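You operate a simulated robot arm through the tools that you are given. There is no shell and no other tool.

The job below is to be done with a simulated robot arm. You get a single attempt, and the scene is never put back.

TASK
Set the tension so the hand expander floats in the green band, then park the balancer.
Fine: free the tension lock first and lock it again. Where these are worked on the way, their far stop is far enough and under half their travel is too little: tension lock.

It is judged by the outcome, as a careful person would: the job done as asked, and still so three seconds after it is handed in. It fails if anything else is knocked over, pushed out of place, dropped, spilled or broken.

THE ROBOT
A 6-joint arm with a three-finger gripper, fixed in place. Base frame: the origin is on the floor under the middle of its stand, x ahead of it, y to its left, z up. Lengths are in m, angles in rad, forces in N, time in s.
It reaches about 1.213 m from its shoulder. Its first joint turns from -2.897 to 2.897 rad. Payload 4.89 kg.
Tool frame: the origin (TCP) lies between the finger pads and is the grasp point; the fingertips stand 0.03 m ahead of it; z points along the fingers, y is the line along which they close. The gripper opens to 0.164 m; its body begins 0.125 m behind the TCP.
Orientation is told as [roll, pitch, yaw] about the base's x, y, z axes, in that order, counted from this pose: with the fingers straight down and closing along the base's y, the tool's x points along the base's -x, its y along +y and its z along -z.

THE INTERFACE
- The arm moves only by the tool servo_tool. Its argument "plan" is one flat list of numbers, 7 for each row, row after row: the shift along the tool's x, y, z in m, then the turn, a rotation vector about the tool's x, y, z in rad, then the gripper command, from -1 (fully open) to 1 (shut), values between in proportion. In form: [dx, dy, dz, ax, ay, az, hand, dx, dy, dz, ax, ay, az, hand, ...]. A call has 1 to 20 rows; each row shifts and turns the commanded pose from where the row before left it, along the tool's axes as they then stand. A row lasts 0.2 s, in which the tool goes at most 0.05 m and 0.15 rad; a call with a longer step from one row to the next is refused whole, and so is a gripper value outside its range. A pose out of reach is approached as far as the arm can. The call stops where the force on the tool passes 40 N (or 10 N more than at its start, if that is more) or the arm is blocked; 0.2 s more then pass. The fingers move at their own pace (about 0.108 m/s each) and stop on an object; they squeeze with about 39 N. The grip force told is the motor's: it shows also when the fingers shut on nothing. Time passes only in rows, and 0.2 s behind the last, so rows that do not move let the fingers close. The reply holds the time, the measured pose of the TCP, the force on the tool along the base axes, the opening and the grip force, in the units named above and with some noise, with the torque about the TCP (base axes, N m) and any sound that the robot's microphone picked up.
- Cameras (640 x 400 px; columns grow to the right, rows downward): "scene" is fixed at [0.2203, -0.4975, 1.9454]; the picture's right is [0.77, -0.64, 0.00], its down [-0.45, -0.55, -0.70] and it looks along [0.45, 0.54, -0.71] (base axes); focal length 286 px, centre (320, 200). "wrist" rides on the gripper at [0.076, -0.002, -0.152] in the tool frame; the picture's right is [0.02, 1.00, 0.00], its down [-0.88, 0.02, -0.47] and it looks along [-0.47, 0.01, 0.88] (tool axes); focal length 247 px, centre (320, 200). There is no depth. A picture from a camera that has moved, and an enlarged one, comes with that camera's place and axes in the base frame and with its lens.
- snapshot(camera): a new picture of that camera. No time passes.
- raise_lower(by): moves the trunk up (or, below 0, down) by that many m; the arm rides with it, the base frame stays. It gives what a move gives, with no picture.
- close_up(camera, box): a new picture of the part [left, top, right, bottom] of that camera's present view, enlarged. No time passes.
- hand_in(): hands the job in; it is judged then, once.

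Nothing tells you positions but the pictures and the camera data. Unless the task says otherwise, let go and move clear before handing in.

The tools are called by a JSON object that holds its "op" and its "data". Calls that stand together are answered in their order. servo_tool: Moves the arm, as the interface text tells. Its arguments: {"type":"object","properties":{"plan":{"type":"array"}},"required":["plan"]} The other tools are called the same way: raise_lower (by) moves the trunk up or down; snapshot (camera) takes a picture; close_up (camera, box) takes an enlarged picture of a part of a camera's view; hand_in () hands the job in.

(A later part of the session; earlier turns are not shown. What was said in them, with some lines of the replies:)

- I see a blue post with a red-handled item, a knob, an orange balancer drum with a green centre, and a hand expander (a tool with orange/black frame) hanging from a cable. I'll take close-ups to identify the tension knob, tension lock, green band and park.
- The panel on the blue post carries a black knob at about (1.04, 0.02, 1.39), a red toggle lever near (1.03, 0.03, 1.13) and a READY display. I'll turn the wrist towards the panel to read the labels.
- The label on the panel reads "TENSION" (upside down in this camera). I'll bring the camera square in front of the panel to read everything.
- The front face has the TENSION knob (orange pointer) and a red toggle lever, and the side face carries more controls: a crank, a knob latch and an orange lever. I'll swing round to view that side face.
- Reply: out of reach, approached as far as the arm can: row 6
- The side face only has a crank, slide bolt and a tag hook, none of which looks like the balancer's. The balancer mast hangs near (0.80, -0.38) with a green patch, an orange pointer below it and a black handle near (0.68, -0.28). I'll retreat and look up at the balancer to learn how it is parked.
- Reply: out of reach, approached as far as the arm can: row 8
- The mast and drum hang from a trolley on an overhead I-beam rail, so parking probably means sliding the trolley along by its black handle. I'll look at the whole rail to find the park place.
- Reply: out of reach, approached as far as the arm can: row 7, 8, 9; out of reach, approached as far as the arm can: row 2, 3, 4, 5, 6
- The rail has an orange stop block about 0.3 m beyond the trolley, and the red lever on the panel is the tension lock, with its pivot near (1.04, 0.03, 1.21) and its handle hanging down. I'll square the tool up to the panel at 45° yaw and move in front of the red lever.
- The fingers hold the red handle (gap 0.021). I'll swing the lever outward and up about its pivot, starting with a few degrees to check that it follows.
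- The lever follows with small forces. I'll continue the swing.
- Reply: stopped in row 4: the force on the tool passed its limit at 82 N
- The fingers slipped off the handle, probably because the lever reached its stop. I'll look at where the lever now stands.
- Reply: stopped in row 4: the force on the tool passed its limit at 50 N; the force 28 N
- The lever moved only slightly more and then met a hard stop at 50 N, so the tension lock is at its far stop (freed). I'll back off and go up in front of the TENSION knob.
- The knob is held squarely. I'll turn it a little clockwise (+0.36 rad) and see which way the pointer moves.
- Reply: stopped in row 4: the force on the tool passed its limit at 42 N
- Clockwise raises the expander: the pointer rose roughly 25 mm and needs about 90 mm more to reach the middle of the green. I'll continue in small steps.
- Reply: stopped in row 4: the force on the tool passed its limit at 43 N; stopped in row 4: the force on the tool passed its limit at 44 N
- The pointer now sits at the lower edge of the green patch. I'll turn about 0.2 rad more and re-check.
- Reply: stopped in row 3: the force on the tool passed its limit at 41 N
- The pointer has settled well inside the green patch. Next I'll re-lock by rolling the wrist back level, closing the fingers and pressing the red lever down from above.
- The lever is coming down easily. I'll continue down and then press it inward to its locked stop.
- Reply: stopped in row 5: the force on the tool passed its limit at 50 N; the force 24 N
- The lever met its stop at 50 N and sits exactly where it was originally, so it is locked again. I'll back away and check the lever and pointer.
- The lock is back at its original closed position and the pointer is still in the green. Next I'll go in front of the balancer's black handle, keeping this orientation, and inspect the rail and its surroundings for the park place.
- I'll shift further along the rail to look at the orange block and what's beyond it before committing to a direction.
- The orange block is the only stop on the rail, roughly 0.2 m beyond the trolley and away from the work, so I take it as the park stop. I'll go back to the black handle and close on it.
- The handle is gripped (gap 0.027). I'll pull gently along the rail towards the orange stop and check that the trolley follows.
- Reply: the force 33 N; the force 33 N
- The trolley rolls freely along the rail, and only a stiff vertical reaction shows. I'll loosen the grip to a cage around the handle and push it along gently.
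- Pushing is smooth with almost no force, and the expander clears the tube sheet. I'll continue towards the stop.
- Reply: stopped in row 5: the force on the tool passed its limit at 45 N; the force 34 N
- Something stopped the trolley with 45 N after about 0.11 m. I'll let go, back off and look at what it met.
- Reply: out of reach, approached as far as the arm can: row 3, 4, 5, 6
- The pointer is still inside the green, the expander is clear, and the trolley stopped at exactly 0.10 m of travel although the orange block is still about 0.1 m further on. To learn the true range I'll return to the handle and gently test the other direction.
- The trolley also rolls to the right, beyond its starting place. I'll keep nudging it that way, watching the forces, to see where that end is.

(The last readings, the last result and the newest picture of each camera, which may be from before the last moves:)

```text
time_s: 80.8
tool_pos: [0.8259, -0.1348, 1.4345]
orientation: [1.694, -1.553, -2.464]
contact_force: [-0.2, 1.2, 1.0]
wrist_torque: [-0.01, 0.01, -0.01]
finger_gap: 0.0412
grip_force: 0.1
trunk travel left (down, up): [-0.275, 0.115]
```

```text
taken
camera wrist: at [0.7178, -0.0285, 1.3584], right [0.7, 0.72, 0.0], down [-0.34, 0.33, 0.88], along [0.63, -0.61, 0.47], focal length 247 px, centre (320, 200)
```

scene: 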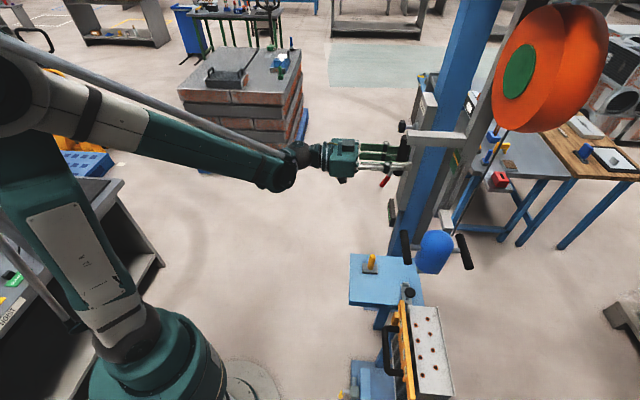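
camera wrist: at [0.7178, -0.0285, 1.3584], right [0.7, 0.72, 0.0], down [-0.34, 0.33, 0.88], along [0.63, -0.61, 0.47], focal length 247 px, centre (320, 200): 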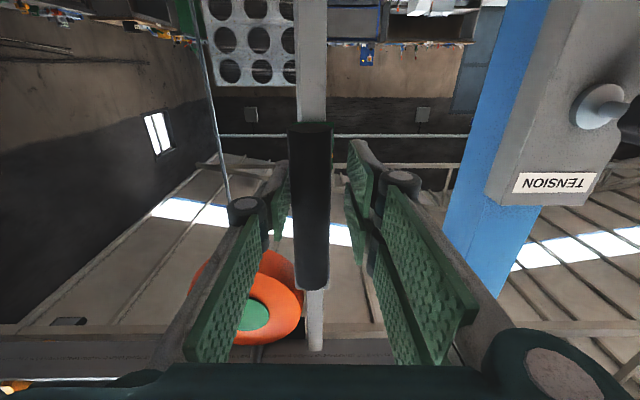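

{"op": "servo_tool", "data": {"plan": [0, 0.008, 0, 0, 0, 0, 0.5, 0, 0.008, 0, 0, 0, 0, 0.5, 0, 0.008, 0, 0, 0, 0, 0.5, 0, 0.008, 0, 0, 0, 0, 0.5, 0, 0.008, 0, 0, 0, 0, 0.5, 0, 0.008, 0, 0, 0, 0, 0.5, 0, 0.008, 0, 0, 0, 0, 0.5, 0, 0.008, 0, 0, 0, 0, 0.5]}}

{"op": "snapshot", "data": {"camera": "scene"}}

{"op": "snapshot", "data": {"camera": "wrist"}}

```text
time_s: 82.6
tool_pos: [0.8701, -0.0864, 1.4352]
orientation: [1.694, -1.553, -2.466]
contact_force: [-0.7, -0.4, 0.4]
wrist_torque: [0.03, -0.01, 0.0]
finger_gap: 0.0412
grip_force: 0.0
trunk travel left (down, up): [-0.275, 0.115]
```

```text
taken
```

scene: 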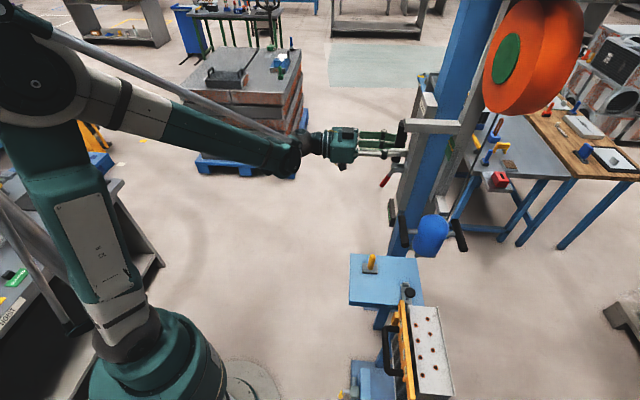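

```text
taken
camera wrist: at [0.7617, 0.0189, 1.3588], right [0.7, 0.72, 0.0], down [-0.34, 0.33, 0.88], along [0.63, -0.61, 0.47], focal length 247 px, centre (320, 200)
```

wrist: 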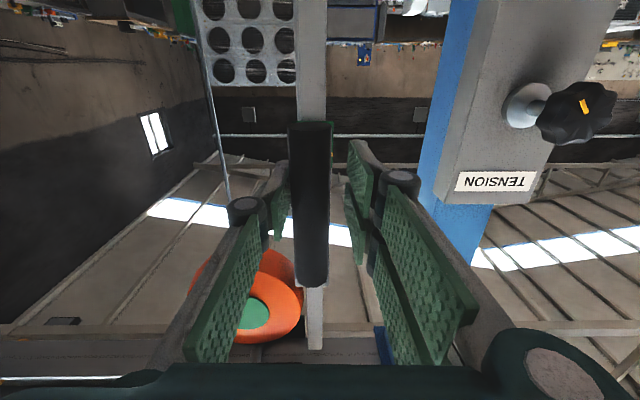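

The trolley keeps rolling freely to the right and the expander is now well clear of the tube sheet. Before going closer to the post I'll back the gripper out and look at the rail's right end and the knob clearance.

{"op": "servo_tool", "data": {"plan": [0, -0.008, 0, 0, 0, 0, 0.3, 0, 0, 0, 0, 0, 0, 0, 0, 0, -0.04, 0, 0, 0, 0, 0, 0, -0.04, 0, 0, 0, 0, 0, 0, -0.04, 0, 0, 0, 0, 0, 0, -0.04, 0, 0, 0, 1, 0.03, -0.04, 0, 0, 0, 0, 1, 0.03, -0.04, 0, 0, 0, 0, 1, 0, 0, 0, 0, 0, 0, 1]}}

{"op": "snapshot", "data": {"camera": "wrist"}}

{"op": "snapshot", "data": {"camera": "scene"}}

```text
time_s: 84.6
tool_pos: [0.6977, -0.0392, 1.374]
orientation: [1.685, -1.553, -2.458]
contact_force: [-0.7, -1.6, -0.6]
wrist_torque: [0.01, 0.0, 0.07]
finger_gap: 0.0
grip_force: 38.9
trunk travel left (down, up): [-0.275, 0.115]
```

```text
taken
camera wrist: at [0.5892, 0.0671, 1.2987], right [0.7, 0.72, 0.0], down [-0.34, 0.33, 0.88], along [0.63, -0.61, 0.47], focal length 247 px, centre (320, 200)
```

wrist: 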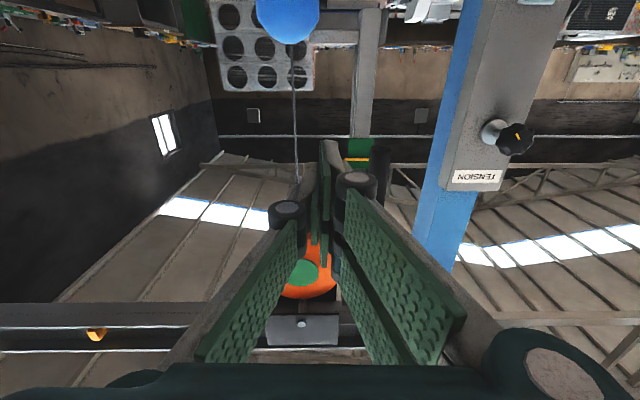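

```text
taken
```

scene: 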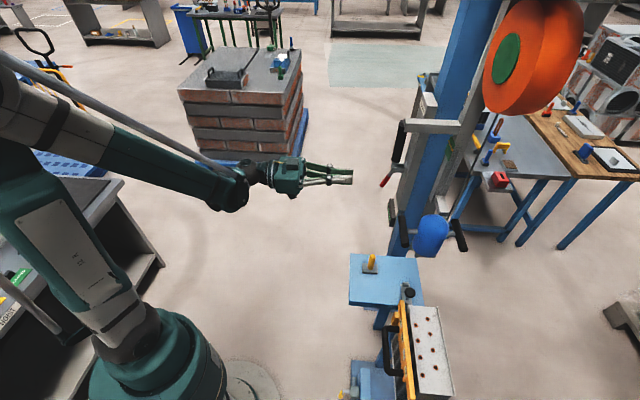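

{"op": "servo_tool", "data": {"plan": [0.03, 0.03, -0.02, 0, 0, 0, -1, 0.03, 0.03, -0.02, 0, 0, 0, -1, 0.02, 0.03, 0, 0, -0.1, 0, -1, 0, 0, 0, 0, -0.1, 0, -1, 0, 0, 0, 0, 0, 0, -1]}}

{"op": "snapshot", "data": {"camera": "wrist"}}

{"op": "close_up", "data": {"camera": "wrist", "box": [200, 180, 460, 370]}}

```text
time_s: 85.8
tool_pos: [0.7306, 0.0546, 1.295]
orientation: [3.057, -1.368, 2.451]
contact_force: [0.5, 0.7, -0.4]
wrist_torque: [-0.04, -0.08, -0.15]
finger_gap: 0.164
grip_force: 0.0
trunk travel left (down, up): [-0.275, 0.115]
```

```text
taken
camera wrist: at [0.6363, 0.1477, 1.1907], right [0.7, 0.71, 0.0], down [-0.45, 0.45, 0.77], along [0.55, -0.54, 0.64], focal length 247 px, centre (320, 200)
```

wrist: 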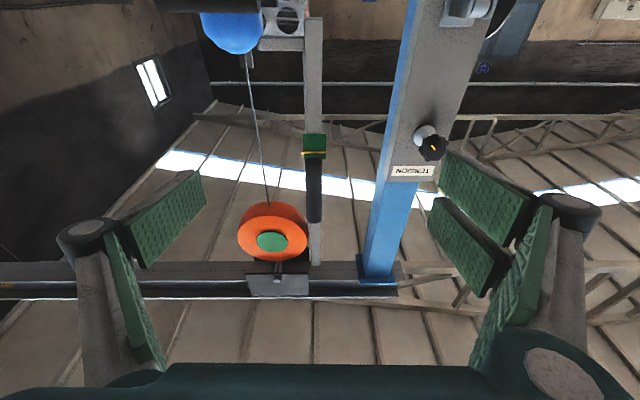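

```text
2.11 times, centred on (330, 275) of wrist
camera zoom: at [0.6363, 0.1477, 1.1907], right [0.7, 0.71, 0.0], down [-0.45, 0.45, 0.77], along [0.55, -0.54, 0.64], focal length 520 px, centre (299, 42)
```

zoom: 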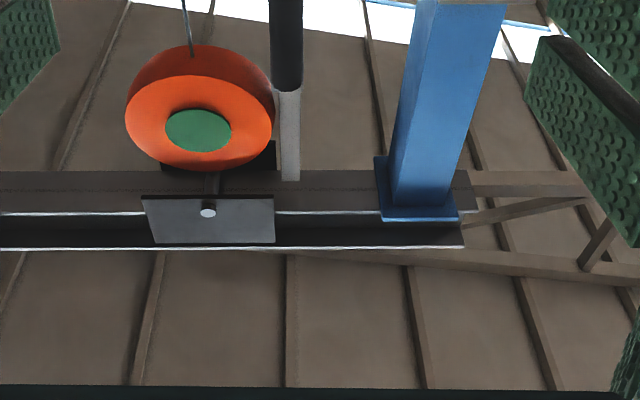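

{"op": "servo_tool", "data": {"plan": [0, 0, 0, 0, 0.1, 0, 1, 0, 0, 0, 0, 0.1, 0, 1, -0.034, -0.02, 0, 0, 0, 0, 1, -0.034, -0.02, 0, 0, 0, 0, 1, -0.034, -0.02, 0, 0, 0, 0, 1, -0.034, -0.018, 0, 0, 0, 0, 1, 0, 0, 0.04, 0, 0, 0, 1, 0, 0, 0.04, 0, 0, 0, 1, 0, 0, 0.04, 0, 0, 0, 1, 0, 0, 0, 0, 0, 0, 1]}}

{"op": "snapshot", "data": {"camera": "wrist"}}

{"op": "close_up", "data": {"camera": "scene", "box": [320, 80, 500, 200]}}

```text
time_s: 88.0
tool_pos: [0.7595, -0.0891, 1.4294]
orientation: [1.665, -1.554, -2.437]
contact_force: [0.3, -0.4, -0.5]
wrist_torque: [-0.02, -0.07, -0.06]
finger_gap: 0.0
grip_force: 39.0
trunk travel left (down, up): [-0.275, 0.115]
```

```text
taken
camera wrist: at [0.6515, 0.0181, 1.3543], right [0.7, 0.72, 0.0], down [-0.34, 0.33, 0.88], along [0.63, -0.61, 0.47], focal length 247 px, centre (320, 200)
```

wrist: 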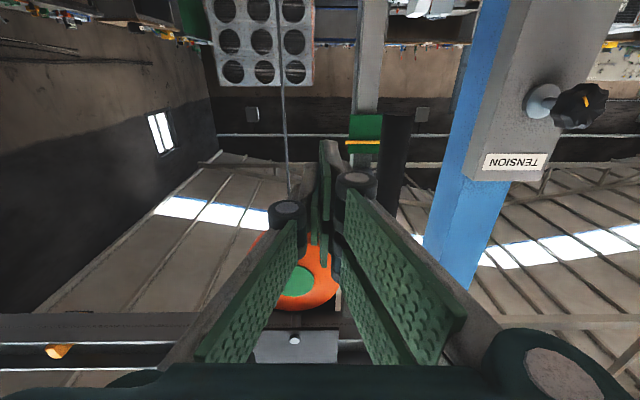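

```text
3.33 times, centred on (410, 140) of scene
camera zoom: at [0.2203, -0.4975, 1.9454], right [0.77, -0.64, 0.0], down [-0.45, -0.55, -0.7], along [0.45, 0.54, -0.71], focal length 954 px, centre (20, 400)
```

zoom: 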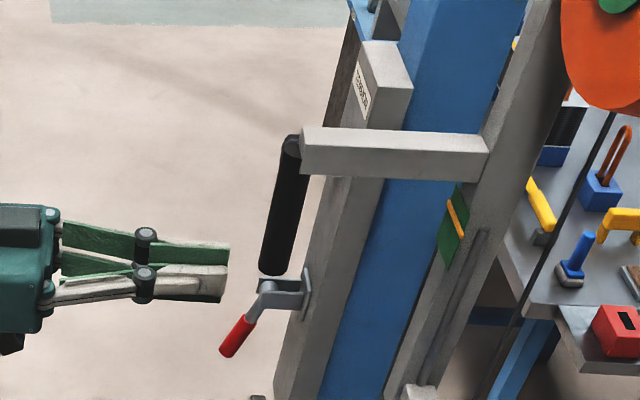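

{"op": "servo_tool", "data": {"plan": [0, 0, 0.038, 0, 0, 0, 1, 0, 0, 0.037, 0, 0, 0, 1, 0, 0.008, 0, 0, 0, 0, 1, 0, 0.008, 0, 0, 0, 0, 1, 0, 0.008, 0, 0, 0, 0, 1, 0, 0.008, 0, 0, 0, 0, 1, 0, 0.008, 0, 0, 0, 0, 1, 0, 0.008, 0, 0, 0, 0, 1, 0, 0.008, 0, 0, 0, 0, 1, 0, 0.008, 0, 0, 0, 0, 1]}}

{"op": "snapshot", "data": {"camera": "wrist"}}

{"op": "close_up", "data": {"camera": "scene", "box": [320, 80, 500, 200]}}

```text
time_s: 90.2
tool_pos: [0.8581, -0.0932, 1.4314]
orientation: [1.699, -1.553, -2.475]
contact_force: [-0.6, -0.6, 0.4]
wrist_torque: [0.01, 0.03, 0.04]
finger_gap: 0.0001
grip_force: 39.0
trunk travel left (down, up): [-0.275, 0.115]
```

```text
taken
camera wrist: at [0.7504, 0.0127, 1.3552], right [0.7, 0.72, 0.0], down [-0.34, 0.33, 0.88], along [0.63, -0.61, 0.48], focal length 247 px, centre (320, 200)
```

wrist: 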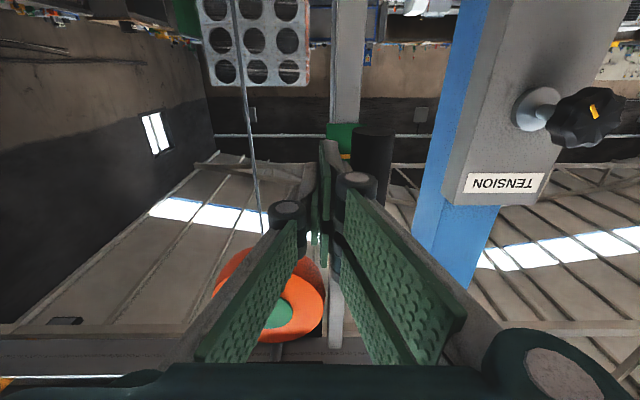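

```text
3.33 times, centred on (410, 140) of scene
camera zoom: at [0.2203, -0.4975, 1.9454], right [0.77, -0.64, 0.0], down [-0.45, -0.55, -0.7], along [0.45, 0.54, -0.71], focal length 954 px, centre (20, 400)
```

zoom: 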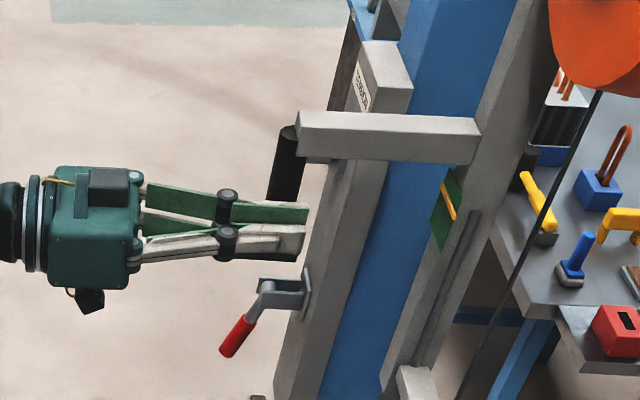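

{"op": "servo_tool", "data": {"plan": [0, 0.008, 0, 0, 0, 0, 1, 0, 0.008, 0, 0, 0, 0, 1, 0, 0.008, 0, 0, 0, 0, 1, 0, 0.007, 0, 0, 0, 0, 1, 0, 0.006, 0, 0, 0, 0, 1, 0, 0.006, 0, 0, 0, 0, 1]}}

{"op": "snapshot", "data": {"camera": "wrist"}}

{"op": "snapshot", "data": {"camera": "scene"}}

```text
time_s: 90.7
tool_pos: [0.8606, -0.0901, 1.4314]
orientation: [1.676, -1.552, -2.459]
contact_force: [-16.6, -6.8, 1.9]
wrist_torque: [-0.1, 0.27, 0.22]
finger_gap: 0.0001
grip_force: 39.5
trunk travel left (down, up): [-0.275, 0.115]
stopped in row 2: the force on the tool passed its limit at 48 N (the readings are from after the stop); the commanded pose is now the measured one
```

```text
taken
camera wrist: at [0.7543, 0.018, 1.3554], right [0.7, 0.71, 0.0], down [-0.34, 0.34, 0.88], along [0.63, -0.62, 0.47], focal length 247 px, centre (320, 200)
```

wrist: 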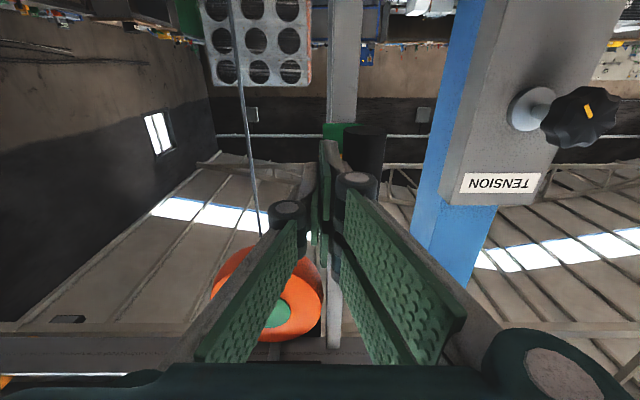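

```text
taken
```

scene: 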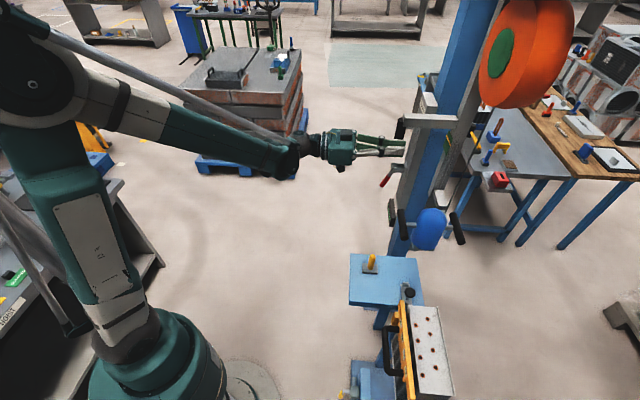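

The trolley now met a hard stop at the post end, about 0.28 m right of the start and well clear of the tube sheet. I'll check the display and pointer, then confirm the stop with a gentle push.

{"op": "servo_tool", "data": {"plan": [0, 0.004, 0, 0, 0, 0, 1, 0, 0.003, 0, 0, 0, 0, 1, 0, 0, 0, 0, 0, 0, 1]}}

{"op": "close_up", "data": {"camera": "scene", "box": [360, 160, 500, 290]}}

{"op": "close_up", "data": {"camera": "scene", "box": [400, 90, 500, 190]}}

```text
time_s: 91.2
tool_pos: [0.8609, -0.0879, 1.4308]
orientation: [1.659, -1.551, -2.447]
contact_force: [-17.3, -5.1, 3.1]
wrist_torque: [-0.02, 0.25, 0.18]
finger_gap: 0.0001
grip_force: 39.5
trunk travel left (down, up): [-0.275, 0.115]
stopped in row 2: the force on the tool passed its limit at 45 N (the readings are from after the stop); the commanded pose is now the measured one
```

```text
3.08 times, centred on (430, 225) of scene
camera zoom: at [0.2203, -0.4975, 1.9454], right [0.77, -0.64, 0.0], down [-0.45, -0.55, -0.7], along [0.45, 0.54, -0.71], focal length 880 px, centre (-18, 123)
```

zoom: 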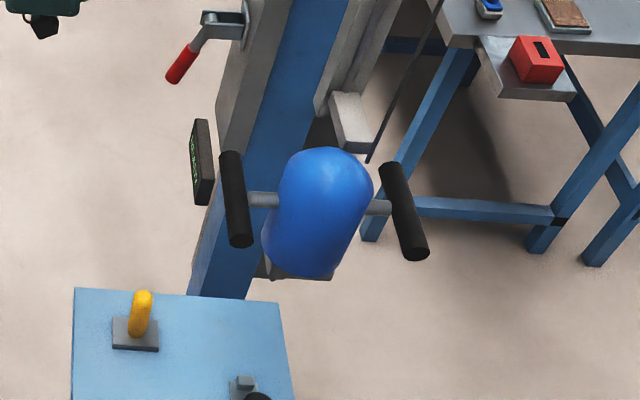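

```text
4.00 times, centred on (450, 140) of scene
camera zoom: at [0.2203, -0.4975, 1.9454], right [0.77, -0.64, 0.0], down [-0.45, -0.55, -0.7], along [0.45, 0.54, -0.71], focal length 1144 px, centre (-200, 440)
```

zoom: 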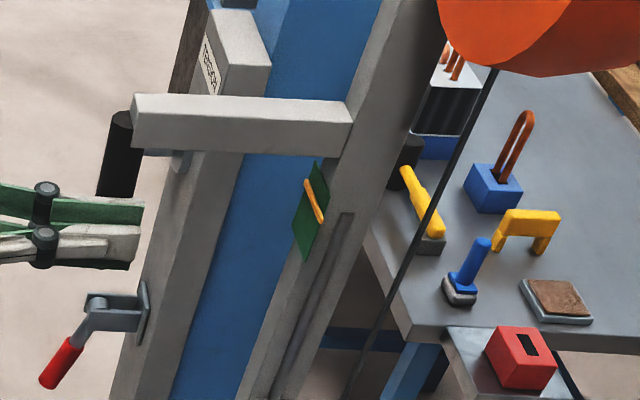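

The trolley rests hard against its right-hand stop (45 N doesn't move it). I'll back off the handle and check the READY display for any change.

{"op": "servo_tool", "data": {"plan": [0, -0.01, 0, 0, 0, 0, 1, 0, -0.02, -0.01, 0, 0, 0, 1, 0, 0, -0.04, 0, 0, 0, 1, 0, 0, -0.045, 0, 0, 0, 1, 0, 0, -0.045, 0, 0, 0, 1, 0, 0, -0.045, 0, 0, 0, 1, 0.04, 0.02, 0, 0, 0, 0, -1, 0.04, 0.02, 0, 0, 0, 0, -1, 0.04, 0.02, 0, 0, 0, 0, -1, 0, 0, 0, 0, 0.12, 0, -1, 0, 0, 0, 0, 0.12, 0, -1, 0, 0, 0, 0, 0.12, 0, -1, 0, 0, 0, 0, 0.12, 0, -1, 0, 0, 0, 0, 0, 0, -1]}}

{"op": "snapshot", "data": {"camera": "wrist"}}

{"op": "snapshot", "data": {"camera": "scene"}}

```text
time_s: 94.2
tool_pos: [0.7569, 0.0644, 1.3118]
orientation: [0.037, -1.091, -0.821]
contact_force: [0.7, -1.0, 0.4]
wrist_torque: [-0.01, -0.03, 0.02]
finger_gap: 0.1641
grip_force: 0.1
trunk travel left (down, up): [-0.275, 0.115]
```

```text
taken
camera wrist: at [0.6357, 0.1848, 1.315], right [0.7, 0.71, 0.0], down [-0.01, 0.01, 1.0], along [0.71, -0.7, 0.01], focal length 247 px, centre (320, 200)
```

wrist: 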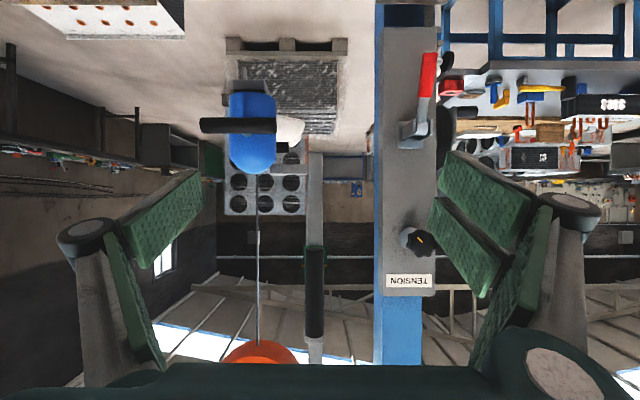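

```text
taken
```

scene: 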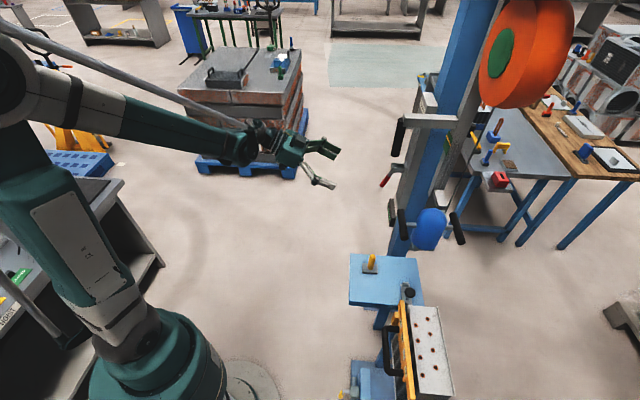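

{"op": "servo_tool", "data": {"plan": [0, 0.03, 0, 0, 0.13, 0, -1, 0, 0.03, 0, 0, 0.13, 0, -1, 0, 0, 0, 0, 0, 0, -1]}}

{"op": "snapshot", "data": {"camera": "wrist"}}

{"op": "close_up", "data": {"camera": "wrist", "box": [180, 220, 380, 370]}}

{"op": "close_up", "data": {"camera": "wrist", "box": [340, 0, 460, 100]}}

```text
time_s: 95.0
tool_pos: [0.7993, 0.1085, 1.3117]
orientation: [0.025, -0.829, -0.805]
contact_force: [1.3, -0.1, -0.1]
wrist_torque: [-0.09, 0.09, -0.12]
finger_gap: 0.1641
grip_force: 0.1
trunk travel left (down, up): [-0.275, 0.115]
```

```text
taken
camera wrist: at [0.6823, 0.2224, 1.3589], right [0.7, 0.72, 0.0], down [0.17, -0.17, 0.97], along [0.7, -0.67, -0.24], focal length 247 px, centre (320, 200)
```

wrist: 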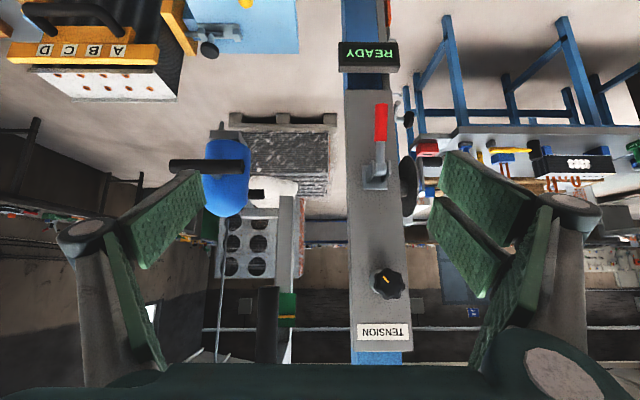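

```text
2.67 times, centred on (280, 295) of wrist
camera zoom: at [0.6823, 0.2224, 1.3589], right [0.7, 0.72, 0.0], down [0.17, -0.17, 0.97], along [0.7, -0.67, -0.24], focal length 659 px, centre (427, -53)
```

zoom: 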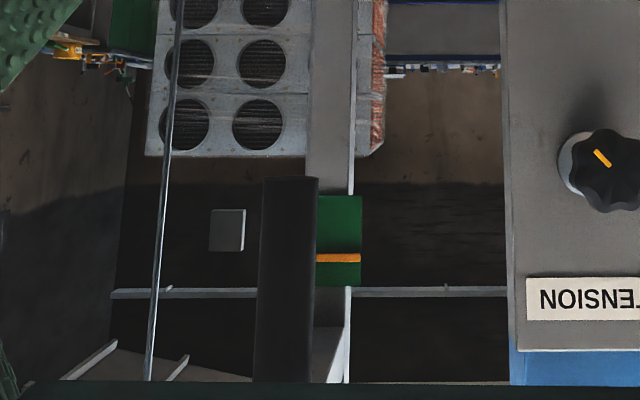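

```text
4.00 times, centred on (400, 50) of wrist
camera zoom: at [0.6823, 0.2224, 1.3589], right [0.7, 0.72, 0.0], down [0.17, -0.17, 0.97], along [0.7, -0.67, -0.24], focal length 988 px, centre (0, 800)
```

zoom: 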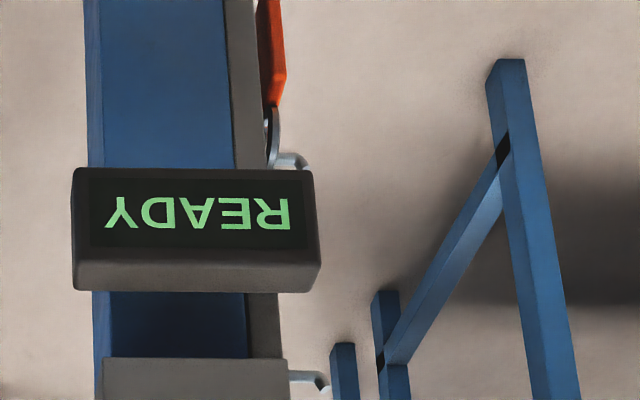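

The display just reads READY as before, the pointer is about two thirds up the green patch, the lever is locked and the trolley stays at the stop clear of the work. I'll retreat the arm, let a couple of seconds pass and verify everything once more.

{"op": "servo_tool", "data": {"plan": [0, -0.02, -0.04, 0, 0, 0, -1, 0, -0.02, -0.04, 0, 0, 0, -1, 0, -0.02, -0.04, 0, 0, 0, -1, 0, 0, 0, 0, 0, 0, -1, 0, 0, 0, 0, 0, 0, -1, 0, 0, 0, 0, 0, 0, -1, 0, 0, 0, 0, 0, 0, -1, 0, 0, 0, 0, 0, 0, -1, 0, 0, 0, 0, 0, 0, -1, 0, 0, 0, 0, 0, 0, -1, 0, 0, 0, 0, 0, 0, -1, 0, 0, 0, 0, 0, 0, -1, 0, 0, 0, 0, 0, 0, -1]}}

{"op": "snapshot", "data": {"camera": "scene"}}

{"op": "snapshot", "data": {"camera": "wrist"}}

{"op": "close_up", "data": {"camera": "scene", "box": [370, 90, 500, 190]}}

```text
time_s: 97.8
tool_pos: [0.6916, 0.1269, 1.3906]
orientation: [0.026, -0.832, -0.804]
contact_force: [1.0, -0.5, 0.8]
wrist_torque: [0.0, -0.02, 0.01]
finger_gap: 0.1641
grip_force: 0.0
trunk travel left (down, up): [-0.275, 0.115]
```

```text
taken
```

scene: 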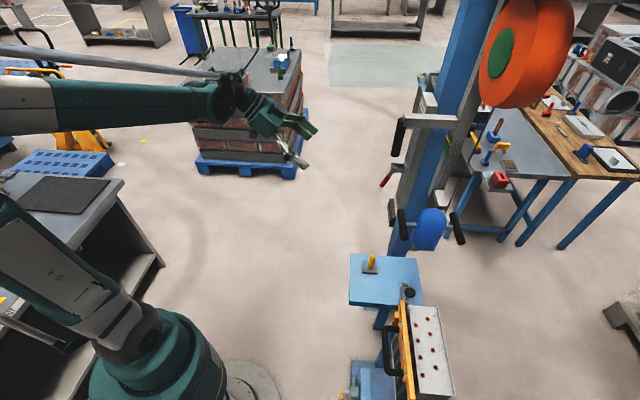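

```text
taken
camera wrist: at [0.5753, 0.2415, 1.4373], right [0.7, 0.72, 0.0], down [0.17, -0.17, 0.97], along [0.7, -0.68, -0.24], focal length 247 px, centre (320, 200)
```

wrist: 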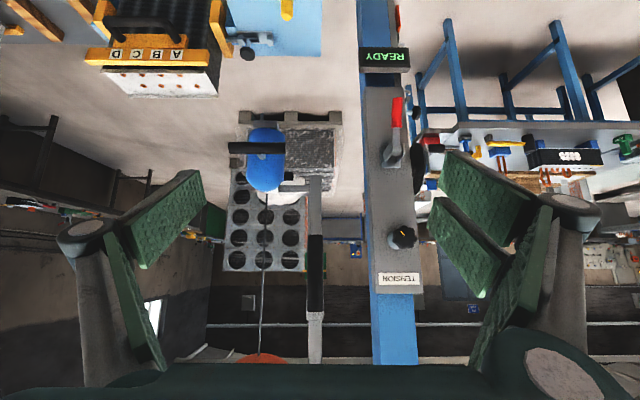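

```text
4.00 times, centred on (435, 140) of scene
camera zoom: at [0.2203, -0.4975, 1.9454], right [0.77, -0.64, 0.0], down [-0.45, -0.55, -0.7], along [0.45, 0.54, -0.71], focal length 1144 px, centre (-140, 440)
```

zoom: 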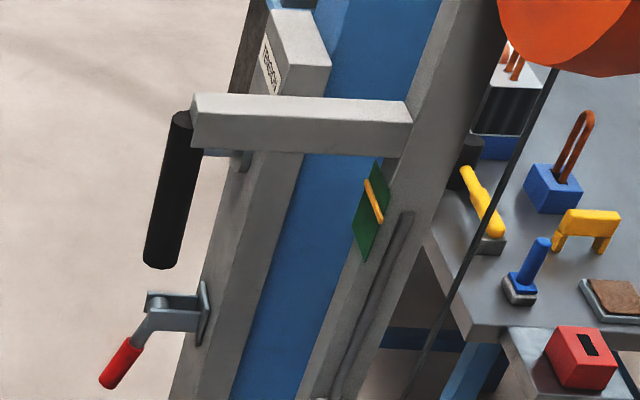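

All is stable. Before handing in I want to be sure about the park end, so I'll tilt the camera up and inspect the rail along its whole length for any marking.

{"op": "servo_tool", "data": {"plan": [0, 0, 0, 0, -0.15, 0, -1, 0, 0, 0, 0, -0.15, 0, -1, 0, 0, 0, 0, -0.15, 0, -1, 0, 0, 0, 0, -0.15, 0, -1, 0, -0.03, 0, 0, -0.15, 0, -1, 0, -0.04, 0, 0, -0.1, 0, -1, 0, -0.04, 0, 0, 0, 0, -1, 0, 0, 0, 0, 0, 0, -1]}}

{"op": "snapshot", "data": {"camera": "wrist"}}

{"op": "close_up", "data": {"camera": "wrist", "box": [200, 200, 360, 320]}}

{"op": "close_up", "data": {"camera": "wrist", "box": [320, 200, 480, 320]}}

{"op": "close_up", "data": {"camera": "wrist", "box": [60, 200, 220, 320]}}

```text
time_s: 99.6
tool_pos: [0.6118, 0.0488, 1.391]
orientation: [2.974, -1.459, 2.524]
contact_force: [-1.2, -0.6, 0.4]
wrist_torque: [0.02, 0.07, 0.21]
finger_gap: 0.1642
grip_force: 0.0
trunk travel left (down, up): [-0.275, 0.115]
```

```text
taken
camera wrist: at [0.5122, 0.1504, 1.2979], right [0.71, 0.71, 0.0], down [-0.4, 0.4, 0.82], along [0.58, -0.58, 0.57], focal length 247 px, centre (320, 200)
```

wrist: 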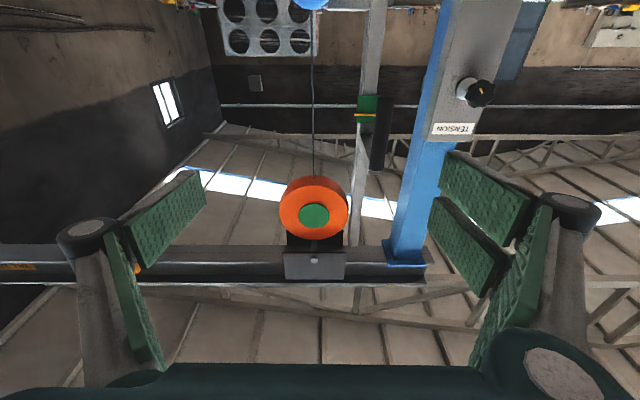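

```text
3.33 times, centred on (280, 260) of wrist
camera zoom: at [0.5122, 0.1504, 1.2979], right [0.71, 0.71, 0.0], down [-0.4, 0.4, 0.82], along [0.58, -0.58, 0.57], focal length 823 px, centre (453, 0)
```

zoom: 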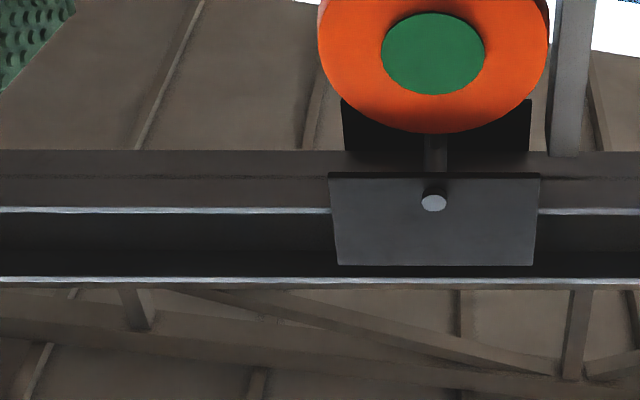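

```text
3.33 times, centred on (400, 260) of wrist
camera zoom: at [0.5122, 0.1504, 1.2979], right [0.71, 0.71, 0.0], down [-0.4, 0.4, 0.82], along [0.58, -0.58, 0.57], focal length 823 px, centre (53, 0)
```

zoom: 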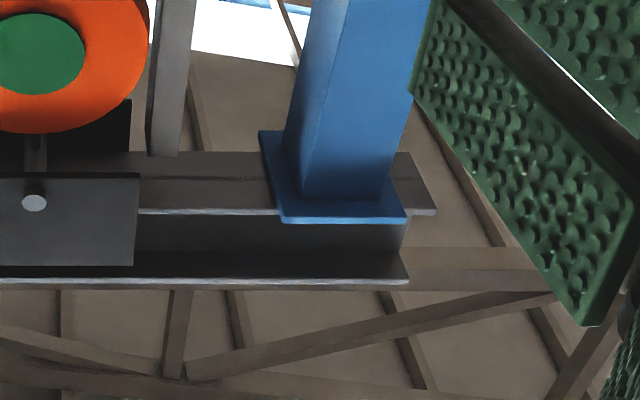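

```text
3.33 times, centred on (140, 260) of wrist
camera zoom: at [0.5122, 0.1504, 1.2979], right [0.71, 0.71, 0.0], down [-0.4, 0.4, 0.82], along [0.58, -0.58, 0.57], focal length 823 px, centre (920, 0)
```

zoom: 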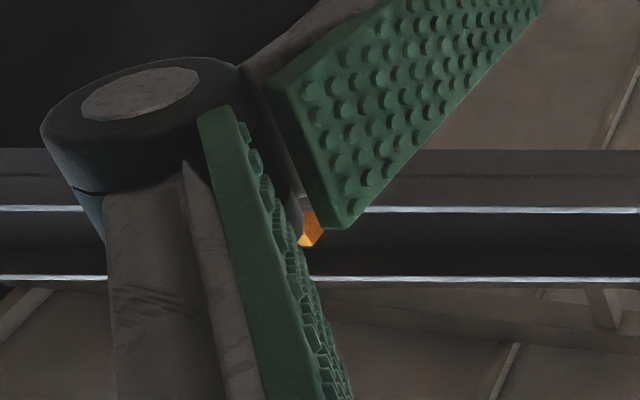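

I saw no marking on the rail that contradicts this: the right-hand stop by the post is the long-travel end and the only one that takes the expander off the tube sheet. The pointer is in the green, the tension lock is closed again, the balancer is at its stop, and the arm is clear, so I'm handing in.

{"op": "hand_in", "data": {}}

```text
The job is handed in.
```

The job is handed in, but nothing on the rail is marked "park", so where I parked the balancer was my own judgement.

- **Tension:** I freed the red tension lock to its far stop, then turned the TENSION knob clockwise. The orange pointer now sits about two thirds of the way up the green patch. It stayed there from when I released the knob until my last look before handing in.
- **Lock:** I pressed the red lever back down to its original position, where it met its stop.
- **Parking:** I slid the balancer along its rail to the stop by the post, about 0.27 m from where it started. There the expander hangs clear of the tube sheet. I also tested the other direction, and it stops after only 0.10 m with the expander still over the sheet.
- **Orange block:** The only block on the rail is on that other side, and the balancer stops about 0.11 m short of it. I took it as not being the park stop. If it is meant to be, the parking is wrong.

The gripper is open and clear, and I saw nothing knocked over or moved out of place.
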